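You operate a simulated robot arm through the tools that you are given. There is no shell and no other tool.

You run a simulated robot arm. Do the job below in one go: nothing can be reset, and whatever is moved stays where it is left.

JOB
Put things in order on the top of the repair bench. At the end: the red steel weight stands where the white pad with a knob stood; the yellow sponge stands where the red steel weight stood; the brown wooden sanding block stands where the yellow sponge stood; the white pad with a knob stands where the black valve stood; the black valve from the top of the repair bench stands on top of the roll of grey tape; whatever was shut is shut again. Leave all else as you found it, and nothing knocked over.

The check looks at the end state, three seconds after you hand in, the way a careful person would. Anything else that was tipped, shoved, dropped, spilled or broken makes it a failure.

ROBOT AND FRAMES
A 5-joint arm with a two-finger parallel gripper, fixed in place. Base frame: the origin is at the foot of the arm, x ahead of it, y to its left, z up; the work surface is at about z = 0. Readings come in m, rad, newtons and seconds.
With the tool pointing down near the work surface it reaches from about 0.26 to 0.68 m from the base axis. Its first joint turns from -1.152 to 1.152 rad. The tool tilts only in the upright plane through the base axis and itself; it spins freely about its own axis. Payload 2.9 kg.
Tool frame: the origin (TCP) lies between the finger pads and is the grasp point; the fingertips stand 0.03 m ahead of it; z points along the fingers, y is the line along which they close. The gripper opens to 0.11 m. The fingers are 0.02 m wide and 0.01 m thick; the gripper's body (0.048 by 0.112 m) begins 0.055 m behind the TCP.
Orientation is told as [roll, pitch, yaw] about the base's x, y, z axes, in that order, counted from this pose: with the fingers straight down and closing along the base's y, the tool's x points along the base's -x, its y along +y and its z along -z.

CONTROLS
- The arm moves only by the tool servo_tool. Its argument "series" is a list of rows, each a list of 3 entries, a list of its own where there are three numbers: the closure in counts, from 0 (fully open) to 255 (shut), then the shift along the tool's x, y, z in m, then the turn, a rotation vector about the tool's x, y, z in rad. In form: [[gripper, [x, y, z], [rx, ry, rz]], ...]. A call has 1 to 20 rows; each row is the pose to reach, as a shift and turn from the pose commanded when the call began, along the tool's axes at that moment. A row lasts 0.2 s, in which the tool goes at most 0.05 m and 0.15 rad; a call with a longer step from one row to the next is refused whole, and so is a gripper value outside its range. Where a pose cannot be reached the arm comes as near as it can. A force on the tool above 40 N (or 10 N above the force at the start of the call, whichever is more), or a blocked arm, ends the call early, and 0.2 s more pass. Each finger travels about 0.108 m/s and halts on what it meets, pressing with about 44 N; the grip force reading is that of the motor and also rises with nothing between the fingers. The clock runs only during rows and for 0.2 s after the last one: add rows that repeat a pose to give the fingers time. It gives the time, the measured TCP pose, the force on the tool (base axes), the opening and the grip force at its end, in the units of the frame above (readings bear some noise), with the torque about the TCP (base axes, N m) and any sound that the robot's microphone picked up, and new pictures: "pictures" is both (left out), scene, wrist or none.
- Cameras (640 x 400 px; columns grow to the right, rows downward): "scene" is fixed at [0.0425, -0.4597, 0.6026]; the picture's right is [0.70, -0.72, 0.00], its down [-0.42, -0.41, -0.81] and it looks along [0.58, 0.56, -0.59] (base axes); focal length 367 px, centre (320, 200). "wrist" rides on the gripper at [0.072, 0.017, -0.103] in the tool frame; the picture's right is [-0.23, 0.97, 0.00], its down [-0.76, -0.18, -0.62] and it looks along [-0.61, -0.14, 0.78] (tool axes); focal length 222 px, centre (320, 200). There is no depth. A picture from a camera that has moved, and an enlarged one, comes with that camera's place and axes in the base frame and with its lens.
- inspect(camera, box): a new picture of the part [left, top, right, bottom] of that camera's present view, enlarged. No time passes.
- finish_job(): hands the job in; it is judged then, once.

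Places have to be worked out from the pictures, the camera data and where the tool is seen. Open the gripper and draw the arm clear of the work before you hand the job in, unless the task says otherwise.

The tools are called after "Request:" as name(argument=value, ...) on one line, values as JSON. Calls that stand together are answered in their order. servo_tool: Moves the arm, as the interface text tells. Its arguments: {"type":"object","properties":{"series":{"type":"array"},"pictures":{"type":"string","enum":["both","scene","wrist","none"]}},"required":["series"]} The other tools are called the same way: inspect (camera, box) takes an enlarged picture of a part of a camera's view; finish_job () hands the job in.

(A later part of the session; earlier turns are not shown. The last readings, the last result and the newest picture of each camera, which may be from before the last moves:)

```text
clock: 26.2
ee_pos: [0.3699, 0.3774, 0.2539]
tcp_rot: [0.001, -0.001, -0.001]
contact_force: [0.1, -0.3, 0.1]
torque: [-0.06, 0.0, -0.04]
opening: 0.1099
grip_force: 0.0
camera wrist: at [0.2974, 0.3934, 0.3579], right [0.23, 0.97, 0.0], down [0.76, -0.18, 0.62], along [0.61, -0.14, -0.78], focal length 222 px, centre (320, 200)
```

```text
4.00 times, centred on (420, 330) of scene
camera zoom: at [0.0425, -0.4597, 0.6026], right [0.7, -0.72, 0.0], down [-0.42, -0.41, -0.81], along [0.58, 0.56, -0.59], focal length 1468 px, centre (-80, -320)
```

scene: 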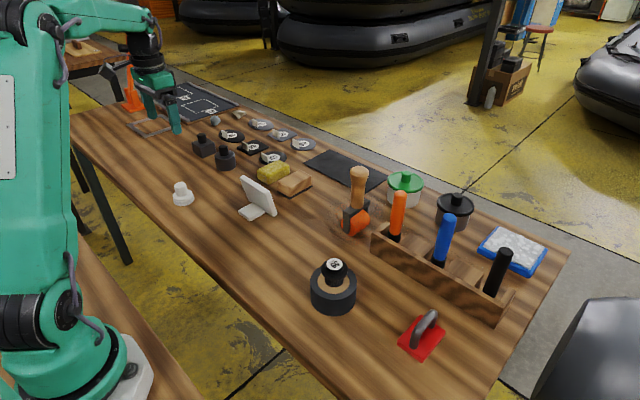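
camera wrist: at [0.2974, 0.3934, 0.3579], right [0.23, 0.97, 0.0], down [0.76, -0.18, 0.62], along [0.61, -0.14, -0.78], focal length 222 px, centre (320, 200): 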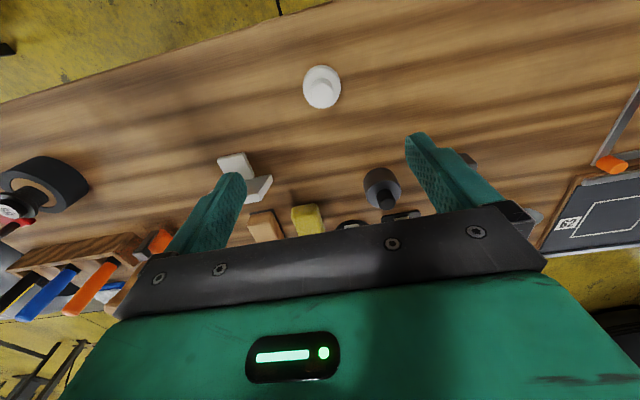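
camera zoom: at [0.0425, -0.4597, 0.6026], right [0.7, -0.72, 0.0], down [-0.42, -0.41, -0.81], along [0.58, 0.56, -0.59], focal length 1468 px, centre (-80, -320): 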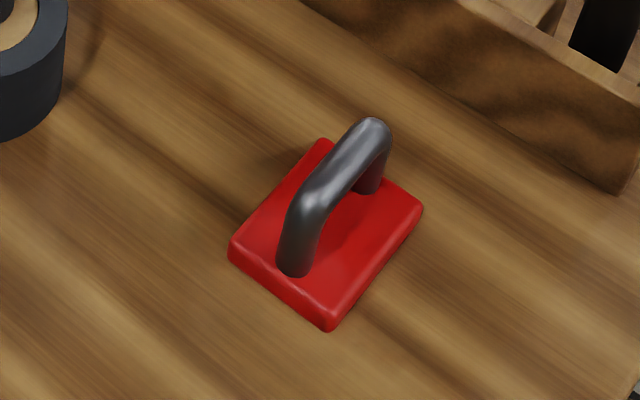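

The pad is standing properly. Next is the red weight: base ~75×52 mm centred near (0.4545, -0.3215), handle bar along x at y≈-0.324 with top at z≈0.057. I move over to it for a wrist view.

Request:
servo_tool(series=[[0, [0, -0.04, 0], [0, 0, 0]], [0, [-0.004, -0.085, 0], [0, 0, 0]], [0, [-0.008, -0.13, 0], [0, 0, 0]], [0, [-0.012, -0.177, 0], [0, 0, 0]], [0, [-0.016, -0.224, 0], [0, 0, 0]], [0, [-0.02, -0.271, 0], [0, 0, 0]], [0, [-0.025, -0.318, 0], [0, 0, 0]], [0, [-0.03, -0.365, 0], [0, 0, 0]], [0, [-0.035, -0.412, 0], [0, 0, 0]], [0, [-0.04, -0.459, 0], [0, 0, 0]], [0, [-0.05, -0.505, 0], [0, 0, 0]], [0, [-0.06, -0.55, 0], [0, 0, 0]], [0, [-0.07, -0.595, 0], [0, 0, 0]], [0, [-0.078, -0.64, 0], [0, 0, 0]], [0, [-0.083, -0.68, 0], [0, 0, 0]], [0, [-0.083, -0.703, 0.02], [0, 0, 0]], [0, [-0.083, -0.703, 0.05], [0, 0, 0]], [0, [-0.083, -0.703, 0.05], [0, 0, 0]]], pictures="both")

Request:
inspect(camera="wrist", box=[240, 40, 400, 160])

```text
clock: 30.0
ee_pos: [0.453, -0.3227, 0.2021]
tcp_rot: [0.0, 0.001, 0.001]
contact_force: [0.2, -0.1, -0.7]
torque: [-0.01, -0.01, 0.0]
opening: 0.1102
grip_force: 0.0
camera wrist: at [0.3793, -0.3063, 0.3065], right [0.23, 0.97, 0.0], down [0.76, -0.18, 0.62], along [0.61, -0.14, -0.78], focal length 222 px, centre (320, 200)
```

scene: 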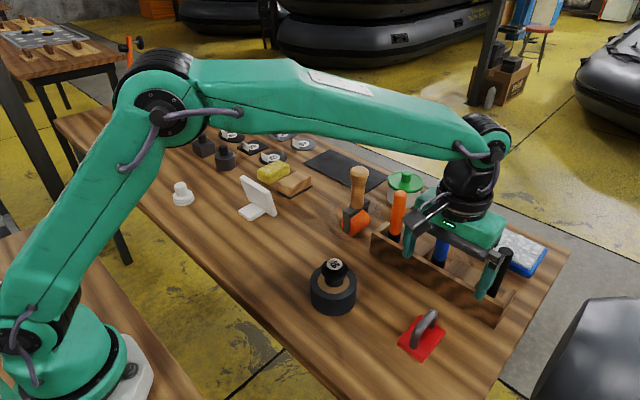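
wrist: 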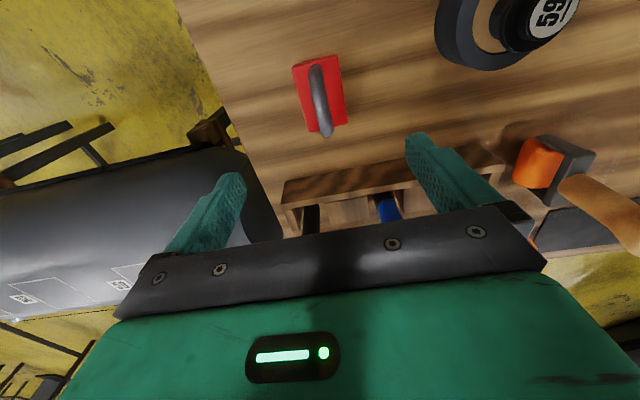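

```text
3.33 times, centred on (320, 100) of wrist
camera zoom: at [0.3793, -0.3063, 0.3065], right [0.23, 0.97, 0.0], down [0.76, -0.18, 0.62], along [0.61, -0.14, -0.78], focal length 740 px, centre (320, 533)
```

zoom: 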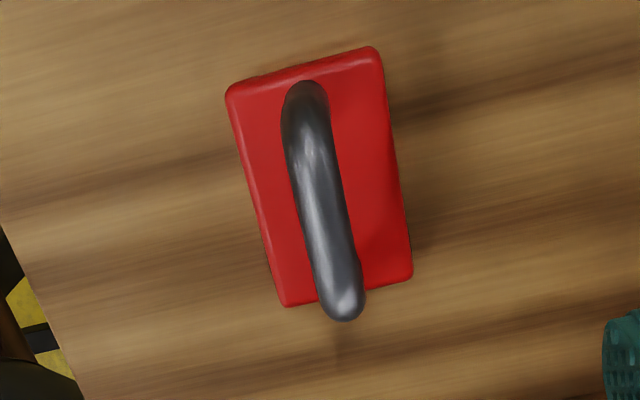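

The weight is axis-aligned, base centre about (0.451, -0.321), handle bar right along the tool's x axis. I descend with tips just above the base plate and straddle the handle at mid-length, then look before closing.

Request:
servo_tool(series=[[70, [0.0012, 0.0015, 0.03], [0, 0, 0]], [70, [0.0012, 0.0015, 0.07], [0, 0, 0]], [70, [0.0012, 0.0015, 0.1], [0, 0, 0]], [70, [0.0012, 0.0015, 0.125], [0, 0, 0]], [70, [0.0012, 0.0015, 0.145], [0, 0, 0]], [70, [0.0012, 0.0015, 0.149], [0, 0, 0]], [70, [0.0012, 0.0015, 0.149], [0, 0, 0]]], pictures="both")

Request:
inspect(camera="wrist", box=[220, 100, 420, 240])

Request:
inspect(camera="scene", box=[360, 280, 480, 380])

```text
clock: 31.6
ee_pos: [0.4502, -0.3217, 0.0536]
tcp_rot: [0.001, 0.0, 0.001]
contact_force: [0.3, -0.4, 0.2]
torque: [0.02, -0.03, -0.01]
opening: 0.0797
grip_force: 0.1
camera wrist: at [0.3776, -0.305, 0.1575], right [0.23, 0.97, 0.0], down [0.76, -0.18, 0.62], along [0.61, -0.14, -0.78], focal length 222 px, centre (320, 200)
```

scene: 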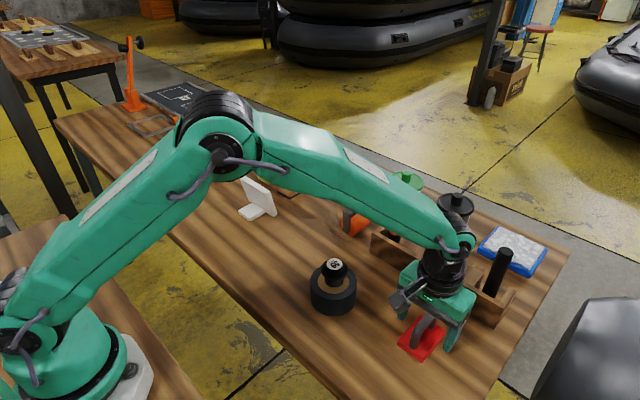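
wrist: 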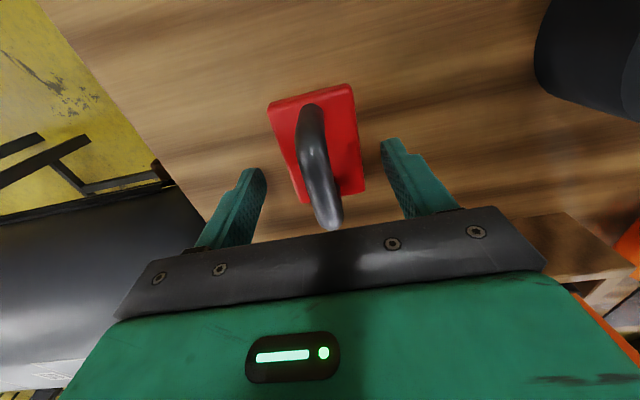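

```text
2.86 times, centred on (320, 170) of wrist
camera zoom: at [0.3776, -0.305, 0.1575], right [0.23, 0.97, 0.0], down [0.76, -0.18, 0.62], along [0.61, -0.14, -0.78], focal length 635 px, centre (320, 286)
```

zoom: 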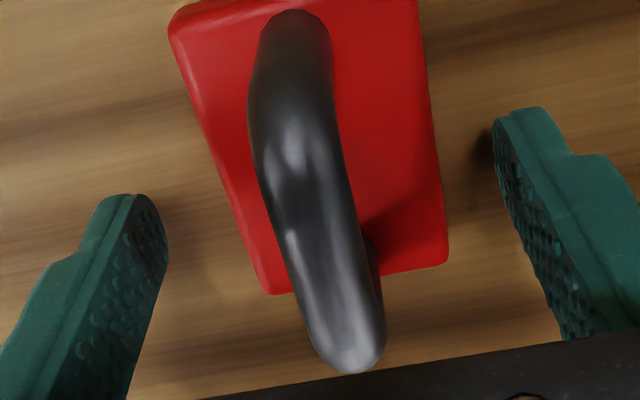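

```text
4.00 times, centred on (420, 330) of scene
camera zoom: at [0.0425, -0.4597, 0.6026], right [0.7, -0.72, 0.0], down [-0.42, -0.41, -0.81], along [0.58, 0.56, -0.59], focal length 1468 px, centre (-80, -320)
```

zoom: 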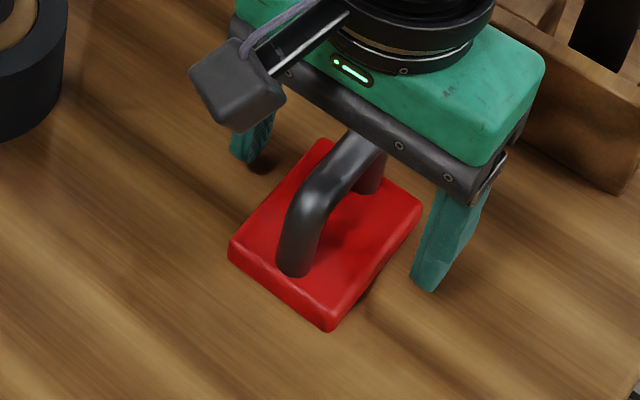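

The handle lies centred between the fingers, tips above the base plate. I close on the handle.

Request:
servo_tool(series=[[255, [0, 0, 0], [0, 0, 0]], [255, [0, 0, 0], [0, 0, 0]], [255, [0, 0, 0], [0, 0, 0]], [255, [0, 0, 0], [0, 0, 0]]], pictures="both")

Request:
inspect(camera="wrist", box=[220, 100, 420, 240])

Request:
inspect(camera="scene", box=[360, 280, 480, 380])

```text
clock: 32.6
ee_pos: [0.4508, -0.3212, 0.0527]
tcp_rot: [0.0, 0.0, 0.002]
contact_force: [2.1, 1.1, 0.8]
torque: [-0.03, 0.01, 0.01]
opening: 0.015
grip_force: 44.2
camera wrist: at [0.3777, -0.305, 0.1575], right [0.23, 0.97, 0.0], down [0.76, -0.18, 0.62], along [0.61, -0.14, -0.78], focal length 222 px, centre (320, 200)
```

scene: 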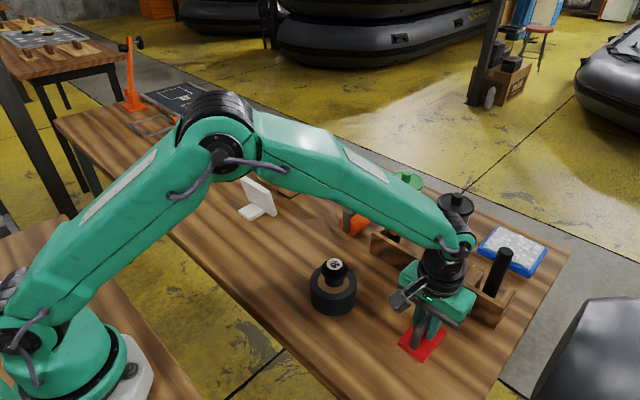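
wrist: 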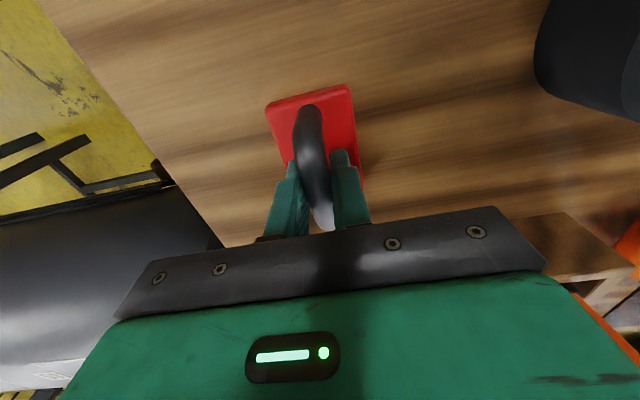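

```text
2.86 times, centred on (320, 170) of wrist
camera zoom: at [0.3777, -0.305, 0.1575], right [0.23, 0.97, 0.0], down [0.76, -0.18, 0.62], along [0.61, -0.14, -0.78], focal length 635 px, centre (320, 286)
```

zoom: 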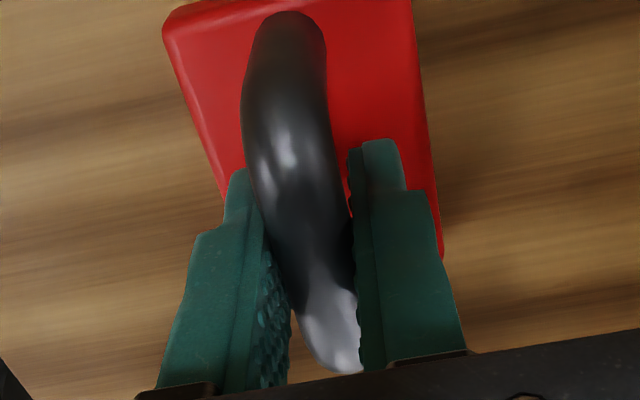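

```text
4.00 times, centred on (420, 330) of scene
camera zoom: at [0.0425, -0.4597, 0.6026], right [0.7, -0.72, 0.0], down [-0.42, -0.41, -0.81], along [0.58, 0.56, -0.59], focal length 1468 px, centre (-80, -320)
```

zoom: 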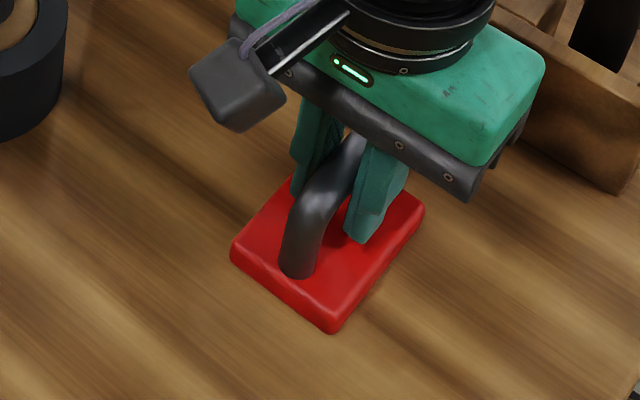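

The handle is gripped (15 mm). I lift gently 3 cm to test the hold.

Request:
servo_tool(series=[[255, [0, 0, -0.01], [0, 0, 0]], [255, [0, 0, -0.03], [0, 0, 0]], [255, [0, 0, -0.03], [0, 0, 0]], [255, [0, 0, -0.03], [0, 0, 0]]], pictures="both")

Request:
inspect(camera="scene", box=[360, 260, 480, 360])

```text
clock: 33.6
ee_pos: [0.4522, -0.3204, 0.0834]
tcp_rot: [0.001, 0.0, 0.0]
contact_force: [-0.2, 0.8, -5.8]
torque: [0.01, 0.01, -0.01]
opening: 0.0154
grip_force: 44.1
camera wrist: at [0.3788, -0.3044, 0.1876], right [0.23, 0.97, 0.0], down [0.76, -0.18, 0.62], along [0.61, -0.14, -0.78], focal length 222 px, centre (320, 200)
```

scene: 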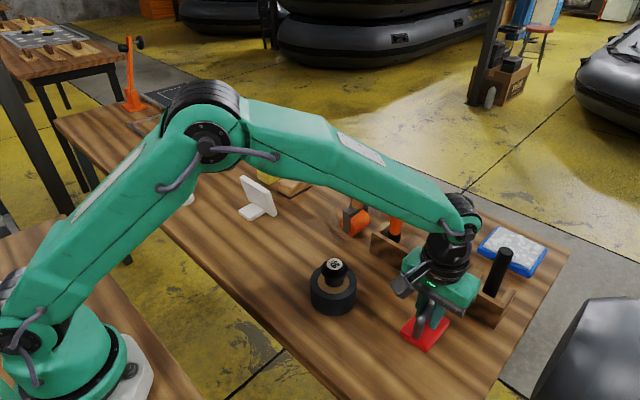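
wrist: 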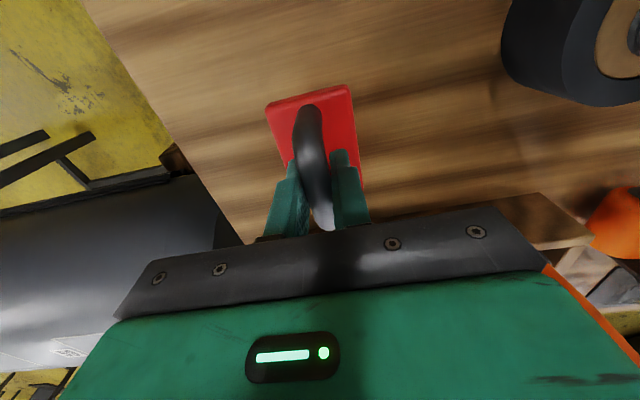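

```text
4.00 times, centred on (420, 310) of scene
camera zoom: at [0.0426, -0.4597, 0.6026], right [0.7, -0.72, 0.0], down [-0.42, -0.41, -0.81], along [0.58, 0.56, -0.59], focal length 1468 px, centre (-80, -240)
```

zoom: 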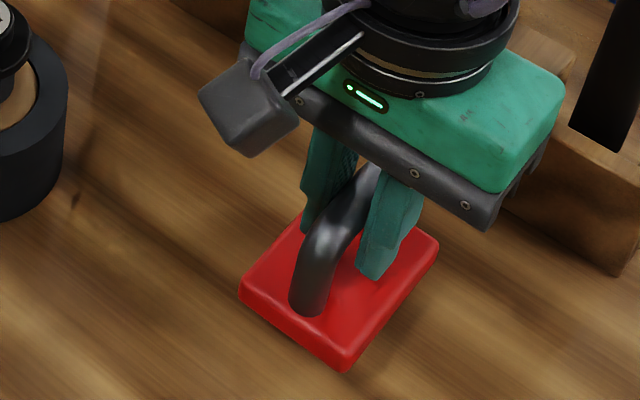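

The weight hangs level (about 0.6 kg). I lift it high, carry it along y first (clear of the tape and valve), then out to the pad's old spot, staying away from the roller.

Request:
servo_tool(series=[[255, [0, 0, -0.045], [0, 0, 0]], [255, [0, 0, -0.09], [0, 0, 0]], [255, [0, 0, -0.135], [0, 0, 0]], [255, [0, 0, -0.18], [0, 0, 0]], [255, [0, 0.04, -0.18], [0, 0, 0]], [255, [0, 0.087, -0.18], [0, 0, 0]], [255, [0, 0.134, -0.18], [0, 0, 0]], [255, [0, 0.181, -0.18], [0, 0, 0]], [255, [0, 0.228, -0.18], [0, 0, 0]], [255, [0, 0.275, -0.18], [0, 0, 0]], [255, [0, 0.322, -0.18], [0, 0, 0]], [255, [-0.02, 0.36, -0.18], [0, 0, 0]], [255, [-0.05, 0.395, -0.18], [0, 0, 0]], [255, [-0.09, 0.42, -0.18], [0, 0, 0]], [255, [-0.135, 0.425, -0.18], [0, 0, 0]], [255, [-0.175, 0.425, -0.18], [0, 0, 0]], [255, [-0.181, 0.425, -0.165], [0, 0, 0]], [255, [-0.181, 0.425, -0.125], [0, 0, 0]], [255, [-0.181, 0.425, -0.09], [0, 0, 0]], [255, [-0.181, 0.425, -0.09], [0, 0, 0]]], pictures="both")

```text
clock: 37.8
ee_pos: [0.634, 0.1037, 0.1731]
tcp_rot: [0.001, 0.0, 0.0]
contact_force: [-0.2, 0.3, -6.1]
torque: [-0.01, 0.01, 0.02]
opening: 0.0154
grip_force: 43.9
camera wrist: at [0.5607, 0.1212, 0.2769], right [0.23, 0.97, 0.0], down [0.76, -0.18, 0.62], along [0.61, -0.14, -0.78], focal length 222 px, centre (320, 200)
```

scene: 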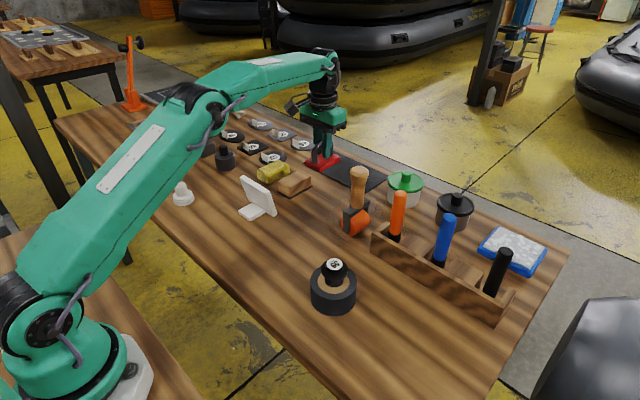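
wrist: 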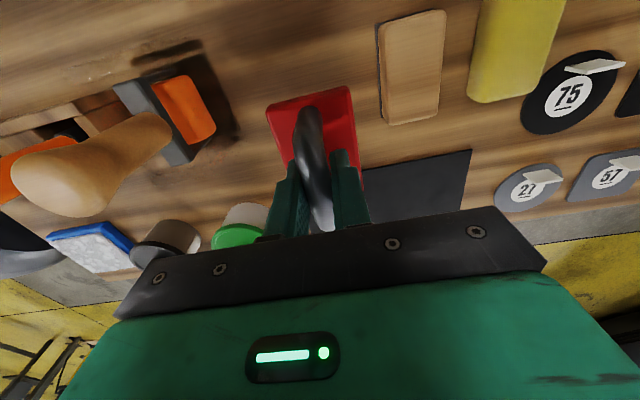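

The weight is above the pad's old spot, clear of the block and roller. I lower it to the bench.

Request:
servo_tool(series=[[255, [0, 0, 0.04], [0, 0, 0]], [255, [0, 0, 0.08], [0, 0, 0]], [255, [0, 0, 0.105], [0, 0, 0]], [255, [0, 0, 0.115], [0, 0, 0]], [255, [0, 0, 0.118], [0, 0, 0]], [255, [0, 0, 0.1195], [0, 0, 0]], [255, [0, 0, 0.1195], [0, 0, 0]]], pictures="both")

Request:
inspect(camera="scene", box=[270, 140, 390, 230])

```text
clock: 39.4
ee_pos: [0.6324, 0.105, 0.0543]
tcp_rot: [0.0, -0.002, 0.001]
contact_force: [0.3, -0.5, -5.4]
torque: [0.02, 0.0, 0.01]
opening: 0.0154
grip_force: 43.8
camera wrist: at [0.5596, 0.1196, 0.159], right [0.23, 0.97, 0.0], down [0.76, -0.18, 0.62], along [0.61, -0.14, -0.78], focal length 222 px, centre (320, 200)
```

scene: 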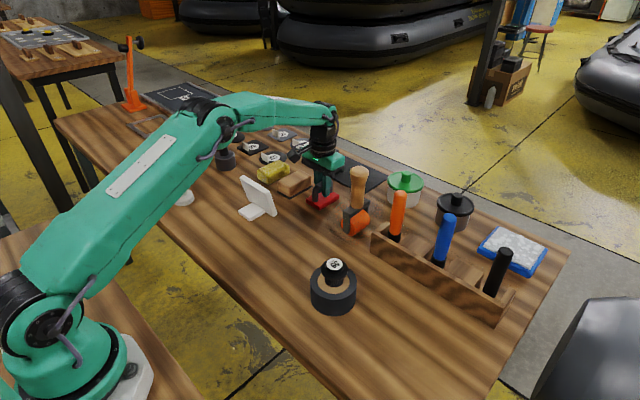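
wrist: 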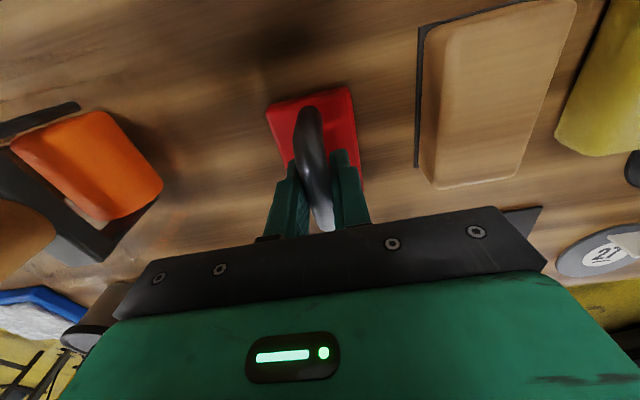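

```text
4.44 times, centred on (330, 185) of scene
camera zoom: at [0.0426, -0.4597, 0.6026], right [0.7, -0.72, 0.0], down [-0.42, -0.41, -0.81], along [0.58, 0.56, -0.59], focal length 1632 px, centre (276, 267)
```

zoom: 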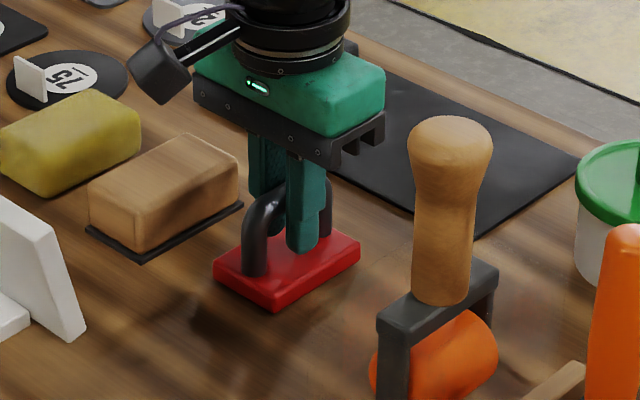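

The weight still hangs (‑5.4 N), so I lower in half-millimetre steps until it is carried by the bench.

Request:
servo_tool(series=[[255, [0, 0, 0.0005], [0, 0, 0]], [255, [0, 0, 0.001], [0, 0, 0]], [255, [0, 0, 0.001], [0, 0, 0]]], pictures="none")

```text
clock: 40.2
ee_pos: [0.6321, 0.1033, 0.0526]
tcp_rot: [0.001, 0.0, 0.001]
contact_force: [0.4, -0.1, -6.4]
torque: [-0.03, 0.01, -0.02]
opening: 0.0151
grip_force: 43.9
```

Request:
servo_tool(series=[[255, [0, 0, 0.001], [0, 0, 0]], [255, [0, 0, 0.001], [0, 0, 0]], [255, [0, 0, 0.001], [0, 0, 0]]], pictures="none")

```text
clock: 41.0
ee_pos: [0.6328, 0.1046, 0.053]
tcp_rot: [0.0, -0.001, 0.002]
contact_force: [-0.5, -1.8, -0.9]
torque: [0.03, -0.09, -0.01]
opening: 0.0156
grip_force: 44.3
```

The bench now carries nearly all of the weight (‑0.9 N). I open the fingers moderately and rise.

Request:
servo_tool(series=[[130, [0, 0, 0.0003], [0, 0, 0]], [130, [0, 0, 0.0003], [0, 0, 0]], [130, [0, 0, 0.0003], [0, 0, 0]], [130, [0, 0, -0.02], [0, 0, 0]], [130, [0, 0, -0.06], [0, 0, 0]], [130, [0, 0, -0.11], [0, 0, 0]], [130, [0, 0, -0.15], [0, 0, 0]], [130, [0, 0, -0.15], [0, 0, 0]]], pictures="both")

Request:
inspect(camera="scene", box=[220, 130, 360, 230])

Request:
inspect(camera="wrist", box=[240, 0, 640, 230])

```text
clock: 42.8
ee_pos: [0.6325, 0.105, 0.2048]
tcp_rot: [0.0, 0.001, -0.001]
contact_force: [-0.2, 0.4, -0.1]
torque: [0.02, -0.01, -0.02]
opening: 0.0537
grip_force: 0.0
camera wrist: at [0.5582, 0.1215, 0.3083], right [0.23, 0.97, 0.0], down [0.76, -0.18, 0.62], along [0.61, -0.14, -0.78], focal length 222 px, centre (320, 200)
```

scene: 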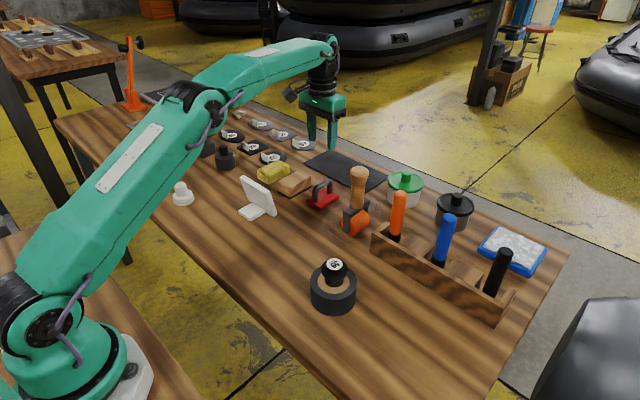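
wrist: 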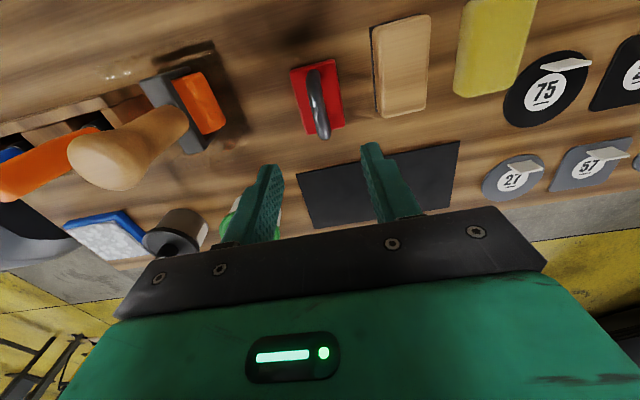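

```text
4.00 times, centred on (290, 180) of scene
camera zoom: at [0.0425, -0.4597, 0.6026], right [0.7, -0.72, 0.0], down [-0.42, -0.41, -0.81], along [0.58, 0.56, -0.59], focal length 1468 px, centre (440, 280)
```

zoom: 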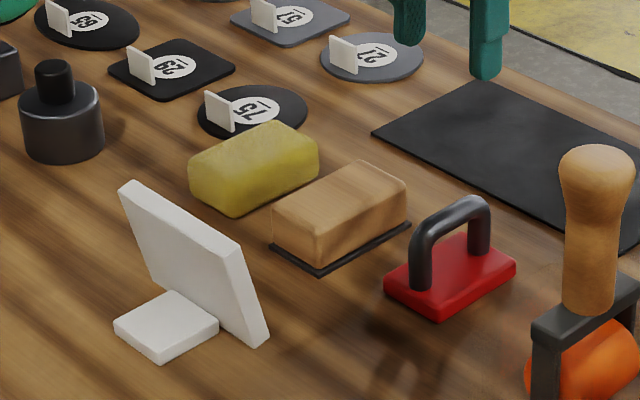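

```text
1.60 times, centred on (440, 115) of wrist
camera zoom: at [0.5582, 0.1215, 0.3083], right [0.23, 0.97, 0.0], down [0.76, -0.18, 0.62], along [0.61, -0.14, -0.78], focal length 355 px, centre (128, 336)
```

zoom: 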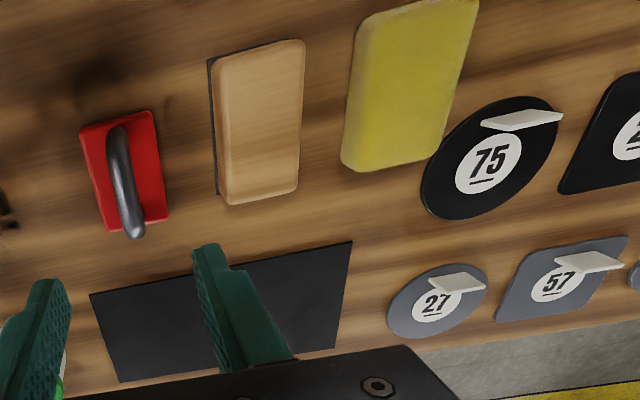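

The weight stands cleanly at the pad's old spot. Now I hover near the sponge and block to measure them.

Request:
servo_tool(series=[[130, [0.02, 0.04, -0.01], [0, 0, 0]], [130, [0.03, 0.085, -0.02], [0, 0, 0]], [130, [0.035, 0.13, -0.02], [0, 0, 0]], [130, [0.04, 0.16, -0.02], [0, 0, 0]], [130, [0.04, 0.16, -0.02], [0, 0, 0]]], pictures="both")

Request:
inspect(camera="wrist", box=[200, 20, 440, 190])

Request:
inspect(camera="scene", box=[240, 140, 330, 210])

```text
clock: 44.0
ee_pos: [0.593, 0.2661, 0.2212]
tcp_rot: [-0.001, 0.001, 0.0]
contact_force: [-0.4, 0.1, 0.3]
torque: [-0.01, 0.0, 0.03]
opening: 0.0541
grip_force: 0.0
camera wrist: at [0.5191, 0.2829, 0.3262], right [0.23, 0.97, 0.0], down [0.76, -0.18, 0.62], along [0.61, -0.14, -0.78], focal length 222 px, centre (320, 200)
```

scene: 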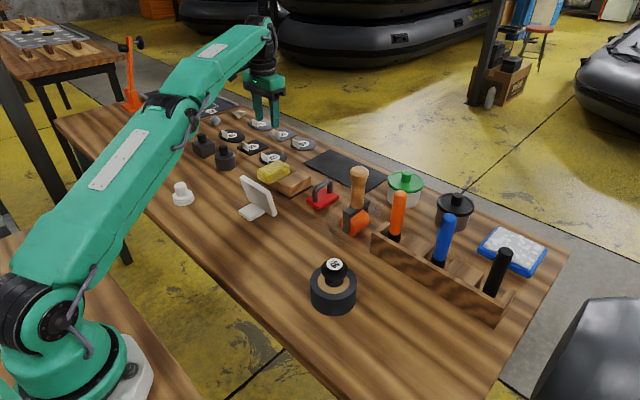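
wrist: 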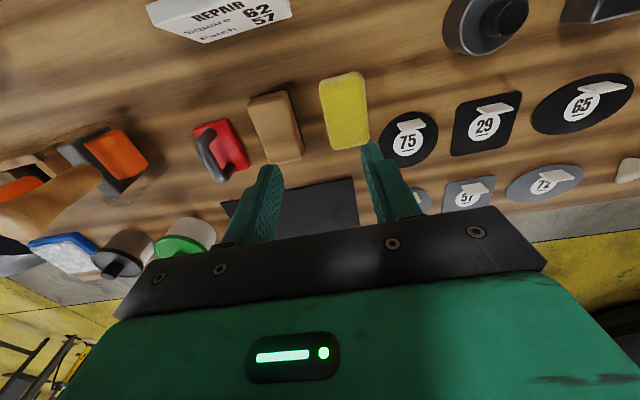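

```text
2.35 times, centred on (320, 105) of wrist
camera zoom: at [0.5191, 0.2829, 0.3262], right [0.23, 0.97, 0.0], down [0.76, -0.18, 0.62], along [0.61, -0.14, -0.78], focal length 523 px, centre (320, 424)
```

zoom: 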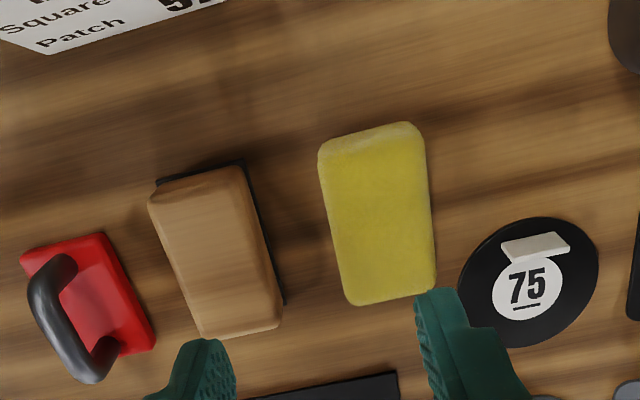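

```text
5.71 times, centred on (285, 175) of scene
camera zoom: at [0.0426, -0.4597, 0.6026], right [0.7, -0.72, 0.0], down [-0.42, -0.41, -0.81], along [0.58, 0.56, -0.59], focal length 2098 px, centre (520, 343)
```

zoom: 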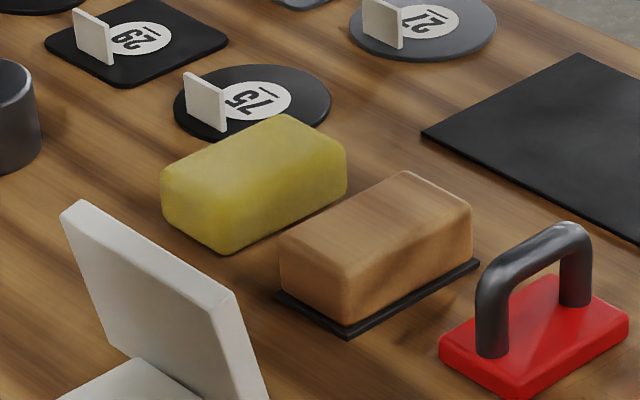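

The white card is just a sign. The sponge spans about x 0.575–0.664, y 0.266–0.317 (centre (0.62, 0.2915)), the block about x 0.575–0.663, y 0.174–0.2245. I will grip the sponge slightly nearer than its centre (x≈0.605) for reach; I descend partway with ~85 mm opening and check.

Request:
servo_tool(series=[[58, [0, 0.02, 0.01], [0, 0, 0]], [58, [-0.0065, 0.028, 0.04], [0, 0, 0]], [58, [-0.0125, 0.028, 0.08], [0, 0, 0]], [58, [-0.0125, 0.028, 0.11], [0, 0, 0]], [58, [-0.0125, 0.028, 0.122], [0, 0, 0]], [58, [-0.0125, 0.028, 0.122], [0, 0, 0]]], pictures="both")

Request:
inspect(camera="wrist", box=[200, 60, 440, 230])

Request:
inspect(camera="scene", box=[220, 100, 340, 210])

```text
clock: 45.4
ee_pos: [0.6054, 0.2932, 0.0976]
tcp_rot: [-0.001, 0.001, 0.001]
contact_force: [-0.3, 0.2, -0.3]
torque: [0.0, 0.01, -0.01]
opening: 0.085
grip_force: 0.1
out of reach, approached as far as the arm can: row 1, 2
camera wrist: at [0.5324, 0.3091, 0.2032], right [0.23, 0.97, 0.0], down [0.76, -0.18, 0.62], along [0.61, -0.14, -0.78], focal length 222 px, centre (320, 200)
```

scene: 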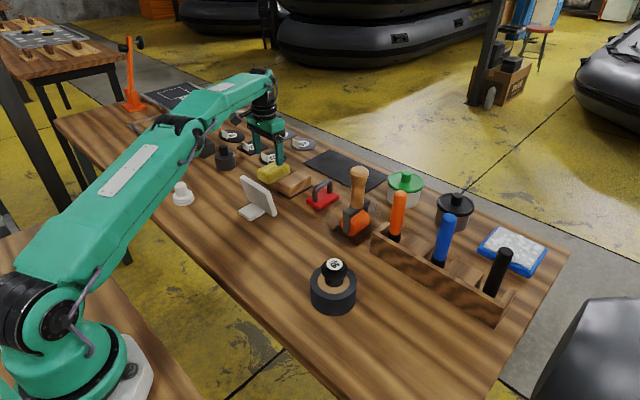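
wrist: 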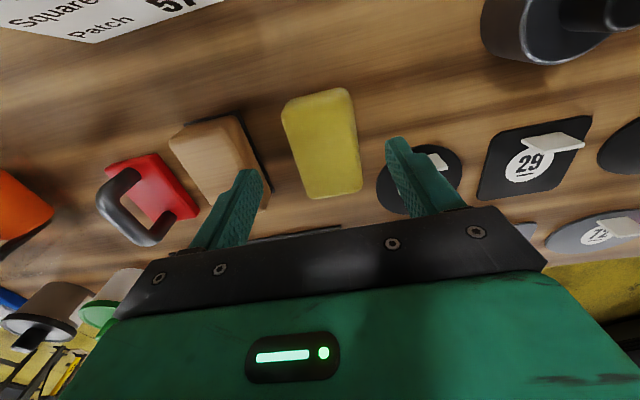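

```text
2.35 times, centred on (320, 145) of wrist
camera zoom: at [0.5324, 0.3091, 0.2032], right [0.23, 0.97, 0.0], down [0.76, -0.18, 0.62], along [0.61, -0.14, -0.78], focal length 523 px, centre (320, 329)
```

zoom: 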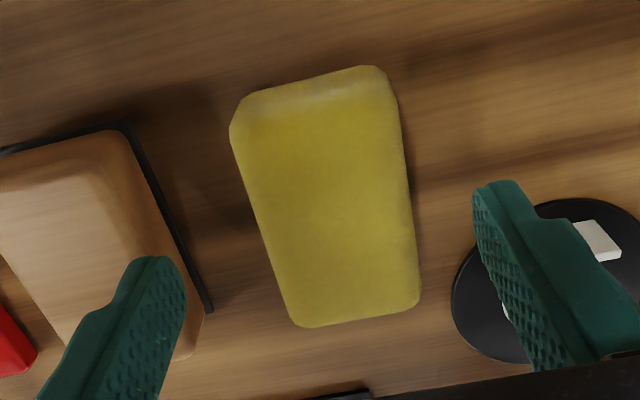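

```text
3.64 times, centred on (280, 155) of scene
camera zoom: at [0.0425, -0.4597, 0.6026], right [0.7, -0.72, 0.0], down [-0.42, -0.41, -0.81], along [0.58, 0.56, -0.59], focal length 1335 px, centre (466, 364)
```

zoom: 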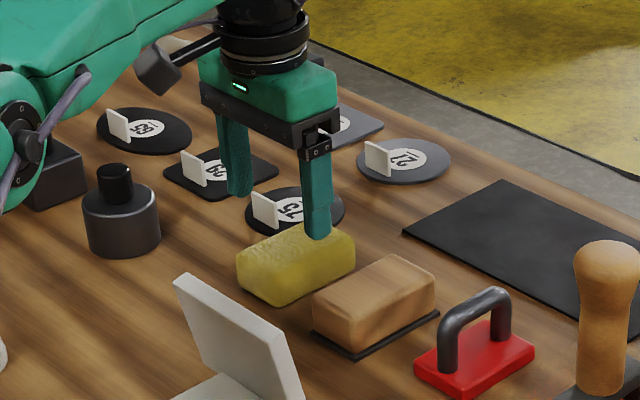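

The sponge sits centred between the fingers (centre y≈0.293). I narrow to ~76 mm to clear the block, descend and grip it.

Request:
servo_tool(series=[[79, [0, 0.0015, 0.015], [0, 0, 0]], [79, [0, 0.0015, 0.035], [0, 0, 0]], [79, [0, 0.0015, 0.055], [0, 0, 0]], [79, [0, 0.0015, 0.064], [0, 0, 0]], [79, [0, 0.0015, 0.064], [0, 0, 0]], [255, [0, 0.0015, 0.064], [0, 0, 0]], [255, [0, 0.0015, 0.064], [0, 0, 0]], [255, [0, 0.0015, 0.064], [0, 0, 0]], [255, [0, 0.0015, 0.064], [0, 0, 0]]], pictures="both")

Request:
inspect(camera="wrist", box=[200, 80, 440, 250])

Request:
inspect(camera="scene", box=[220, 110, 340, 210])

```text
clock: 47.4
ee_pos: [0.6062, 0.2937, 0.0363]
tcp_rot: [0.0, 0.0, -0.001]
contact_force: [0.4, 0.4, 0.6]
torque: [-0.01, 0.02, 0.03]
opening: 0.055
grip_force: 44.3
camera wrist: at [0.5329, 0.3099, 0.1409], right [0.23, 0.97, 0.0], down [0.76, -0.18, 0.62], along [0.61, -0.14, -0.78], focal length 222 px, centre (320, 200)
```

scene: 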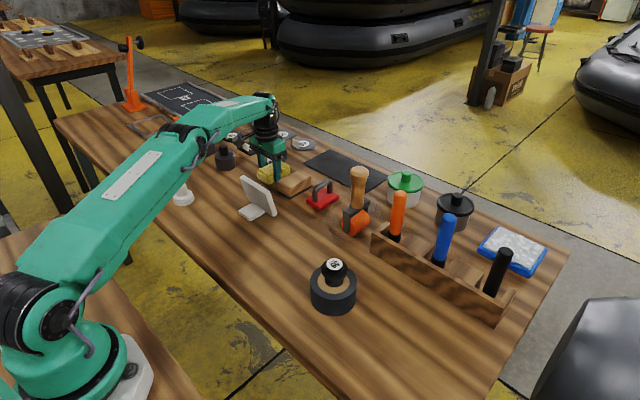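
wrist: 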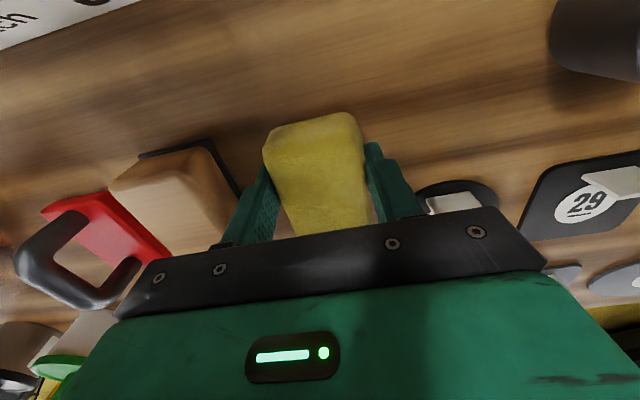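

```text
2.35 times, centred on (320, 165) of wrist
camera zoom: at [0.5329, 0.3099, 0.1409], right [0.23, 0.97, 0.0], down [0.76, -0.18, 0.62], along [0.61, -0.14, -0.78], focal length 523 px, centre (320, 282)
```

zoom: 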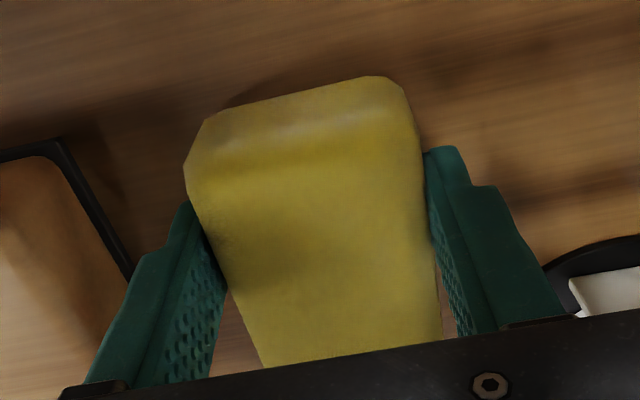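

```text
4.00 times, centred on (280, 160) of scene
camera zoom: at [0.0425, -0.4597, 0.6026], right [0.7, -0.72, 0.0], down [-0.42, -0.41, -0.81], along [0.58, 0.56, -0.59], focal length 1468 px, centre (480, 360)
```

zoom: 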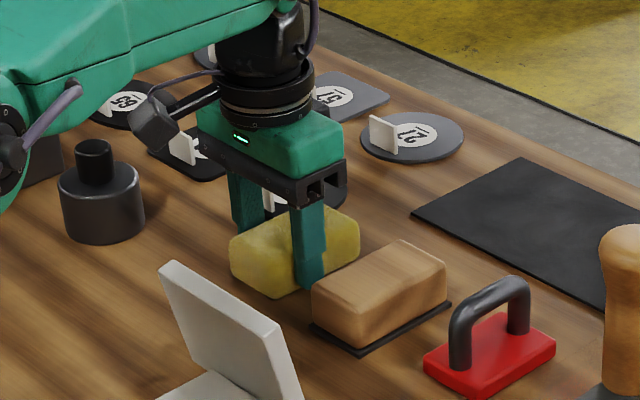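

The sponge is gripped (55 mm wide, centre y≈0.293, centre x≈0.618). I lift it a little first to check it comes up level.

Request:
servo_tool(series=[[255, [0, 0, -0.02], [0, 0, 0]], [255, [0, 0, -0.055], [0, 0, 0]], [255, [0, 0, -0.08], [0, 0, 0]], [255, [0, 0, -0.08], [0, 0, 0]]], pictures="both")

Request:
inspect(camera="scene", box=[220, 110, 340, 210])

```text
clock: 48.4
ee_pos: [0.6049, 0.2951, 0.1183]
tcp_rot: [0.001, 0.0, -0.001]
contact_force: [-0.7, 0.0, -0.1]
torque: [-0.01, 0.0, 0.01]
opening: 0.0546
grip_force: 43.9
camera wrist: at [0.5327, 0.3106, 0.2214], right [0.23, 0.97, 0.0], down [0.76, -0.18, 0.62], along [0.61, -0.14, -0.78], focal length 222 px, centre (320, 200)
```

scene: 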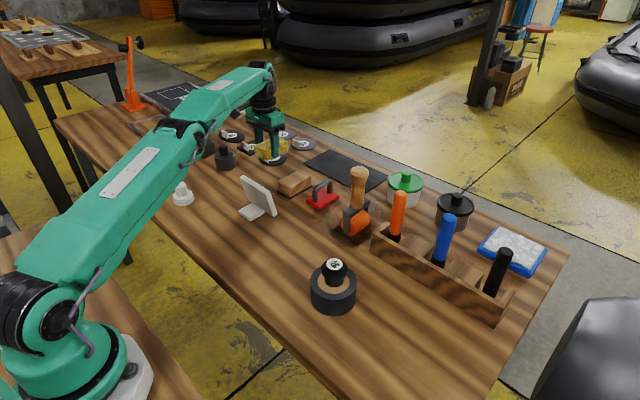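
wrist: 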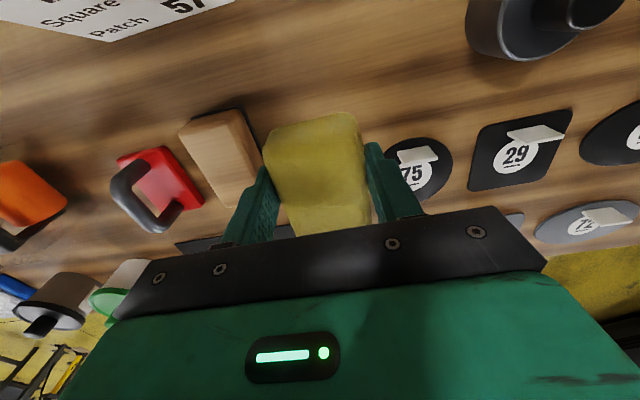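

```text
4.00 times, centred on (280, 160) of scene
camera zoom: at [0.0425, -0.4597, 0.6026], right [0.7, -0.72, 0.0], down [-0.42, -0.41, -0.81], along [0.58, 0.56, -0.59], focal length 1468 px, centre (480, 360)
```

zoom: 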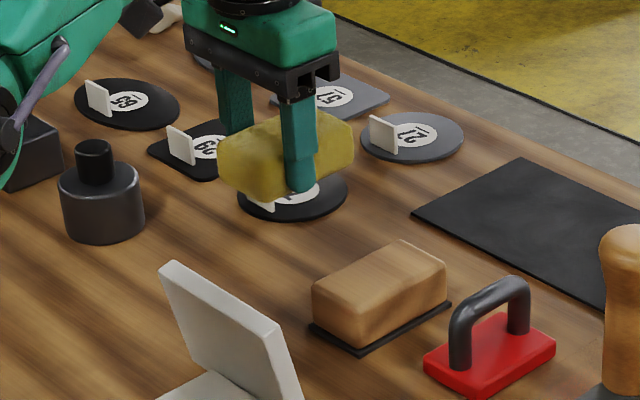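

The sponge lifts level and the disc beside it is undisturbed. I retreat while rising, then carry it to the weight's old spot along a route clear of the sign, roller and tape.

Request:
servo_tool(series=[[255, [0.015, 0, -0.035], [0, 0, 0]], [255, [0.03, 0, -0.08], [0, 0, 0]], [255, [0.05, -0.005, -0.11], [0, 0, 0]], [255, [0.065, -0.045, -0.11], [0, 0, 0]], [255, [0.083, -0.088, -0.11], [0, 0, 0]], [255, [0.101, -0.131, -0.11], [0, 0, 0]], [255, [0.119, -0.174, -0.11], [0, 0, 0]], [255, [0.137, -0.217, -0.11], [0, 0, 0]], [255, [0.15, -0.262, -0.11], [0, 0, 0]], [255, [0.155, -0.309, -0.11], [0, 0, 0]], [255, [0.158, -0.356, -0.11], [0, 0, 0]], [255, [0.161, -0.403, -0.11], [0, 0, 0]], [255, [0.163, -0.45, -0.11], [0, 0, 0]], [255, [0.165, -0.497, -0.11], [0, 0, 0]], [255, [0.167, -0.544, -0.11], [0, 0, 0]], [255, [0.167, -0.59, -0.11], [0, 0, 0]], [255, [0.167, -0.613, -0.11], [0, 0, 0]], [255, [0.167, -0.613, -0.07], [0, 0, 0]], [255, [0.167, -0.613, -0.03], [0, 0, 0]], [255, [0.167, -0.613, -0.03], [0, 0, 0]]], pictures="both")

```text
clock: 52.6
ee_pos: [0.4393, -0.3194, 0.1459]
tcp_rot: [0.001, -0.001, 0.001]
contact_force: [0.5, -0.7, -0.3]
torque: [-0.02, 0.02, 0.02]
opening: 0.0549
grip_force: 43.6
camera wrist: at [0.3664, -0.3035, 0.2508], right [0.23, 0.97, 0.0], down [0.76, -0.18, 0.62], along [0.61, -0.14, -0.78], focal length 222 px, centre (320, 200)
```

scene: 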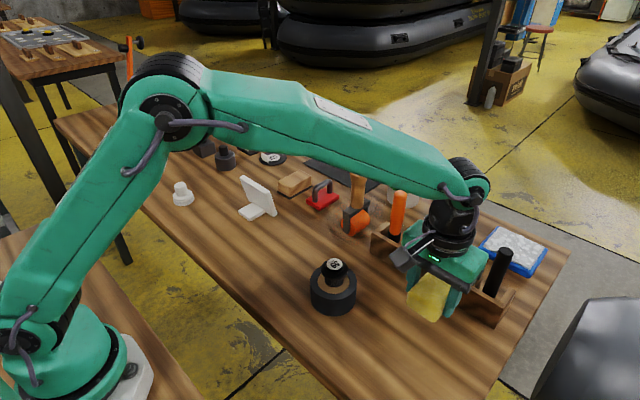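
wrist: 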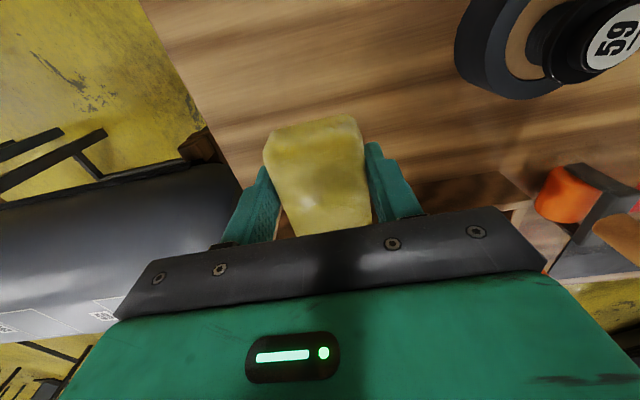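

I lower the sponge onto the bench at the weight's old spot.

Request:
servo_tool(series=[[255, [0, 0, 0.04], [0, 0, 0]], [255, [0, 0, 0.075], [0, 0, 0]], [255, [0, 0, 0.1], [0, 0, 0]], [255, [0, 0, 0.107], [0, 0, 0]], [255, [0, 0, 0.1095], [0, 0, 0]], [255, [0, 0, 0.1095], [0, 0, 0]]], pictures="both")

Request:
inspect(camera="scene", box=[360, 280, 480, 380])

```text
clock: 54.0
ee_pos: [0.4381, -0.3206, 0.0379]
tcp_rot: [0.0, 0.0, 0.001]
contact_force: [1.0, 0.4, 0.8]
torque: [0.06, -0.1, 0.04]
opening: 0.0547
grip_force: 43.6
camera wrist: at [0.3658, -0.3035, 0.1406], right [0.23, 0.97, 0.0], down [0.76, -0.18, 0.62], along [0.61, -0.14, -0.78], focal length 222 px, centre (320, 200)
```

scene: 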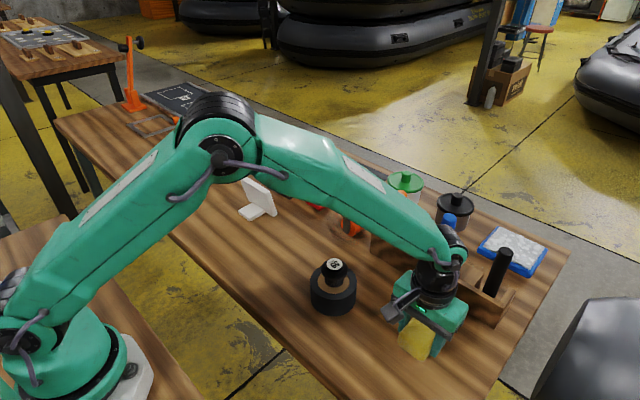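
wrist: 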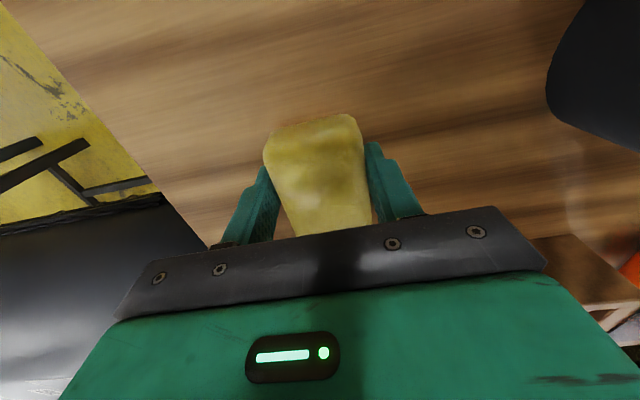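

```text
4.00 times, centred on (420, 330) of scene
camera zoom: at [0.0425, -0.4597, 0.6026], right [0.7, -0.72, 0.0], down [-0.42, -0.41, -0.81], along [0.58, 0.56, -0.59], focal length 1468 px, centre (-80, -320)
```

zoom: 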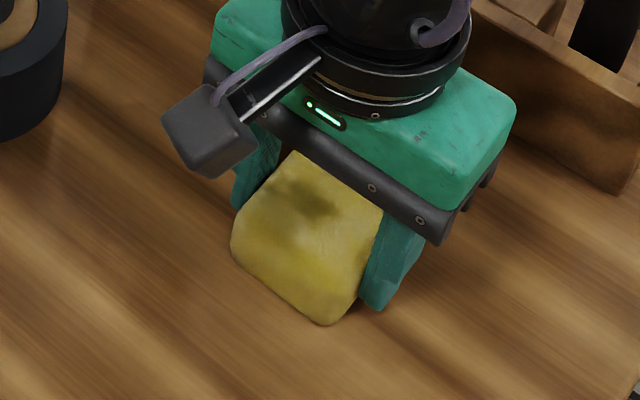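

The sponge is on the bench in the weight's footprint. I release and rise.

Request:
servo_tool(series=[[79, [0, 0, 0], [0, 0, 0]], [79, [0, 0, 0], [0, 0, 0]], [79, [0, 0, 0], [0, 0, 0]], [79, [0, 0, -0.02], [0, 0, 0]], [79, [0, 0, -0.06], [0, 0, 0]], [79, [0, 0, -0.11], [0, 0, 0]], [79, [0, 0, -0.16], [0, 0, 0]], [79, [0, 0, -0.2], [0, 0, 0]], [79, [0, 0, -0.2], [0, 0, 0]]], pictures="both")

Request:
inspect(camera="scene", box=[360, 280, 480, 380])

Request:
inspect(camera="wrist", box=[220, 30, 420, 170])

```text
clock: 56.0
ee_pos: [0.4406, -0.317, 0.2386]
tcp_rot: [-0.001, 0.002, -0.001]
contact_force: [-0.4, 0.0, -0.4]
torque: [0.02, 0.02, 0.0]
opening: 0.0759
grip_force: 0.1
camera wrist: at [0.3678, -0.3009, 0.3429], right [0.23, 0.97, 0.0], down [0.76, -0.18, 0.62], along [0.61, -0.14, -0.78], focal length 222 px, centre (320, 200)
```

scene: 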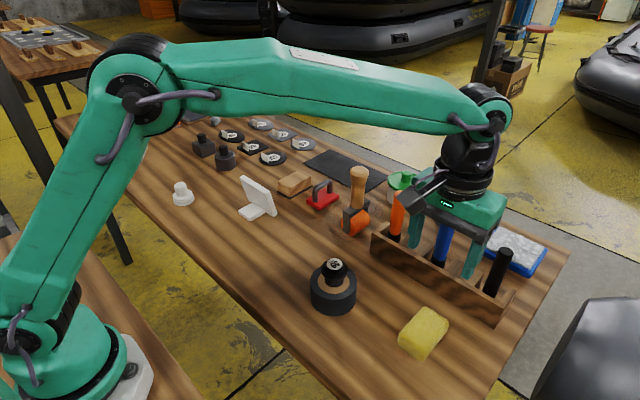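
wrist: 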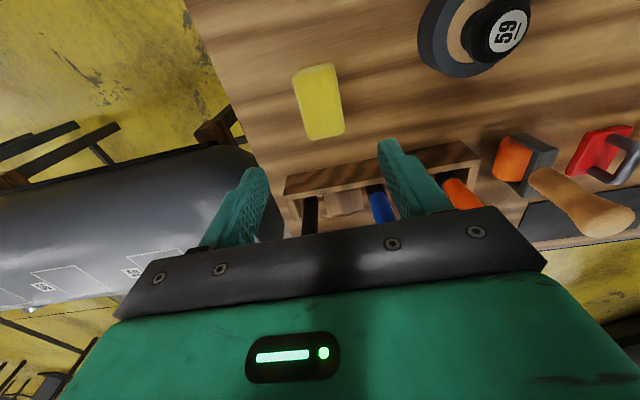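

```text
4.00 times, centred on (420, 330) of scene
camera zoom: at [0.0425, -0.4597, 0.6026], right [0.7, -0.72, 0.0], down [-0.42, -0.41, -0.81], along [0.58, 0.56, -0.59], focal length 1468 px, centre (-80, -320)
```

zoom: 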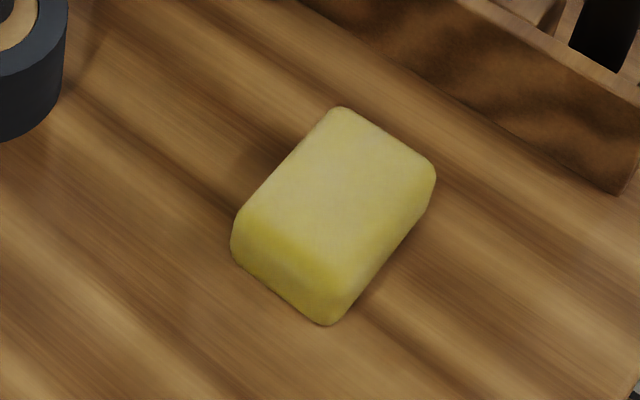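

```text
2.86 times, centred on (320, 100) of wrist
camera zoom: at [0.3678, -0.3009, 0.3429], right [0.23, 0.97, 0.0], down [0.76, -0.18, 0.62], along [0.61, -0.14, -0.78], focal length 635 px, centre (320, 486)
```

zoom: 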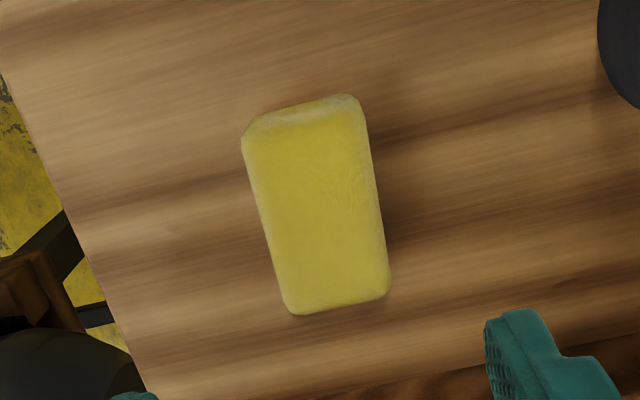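

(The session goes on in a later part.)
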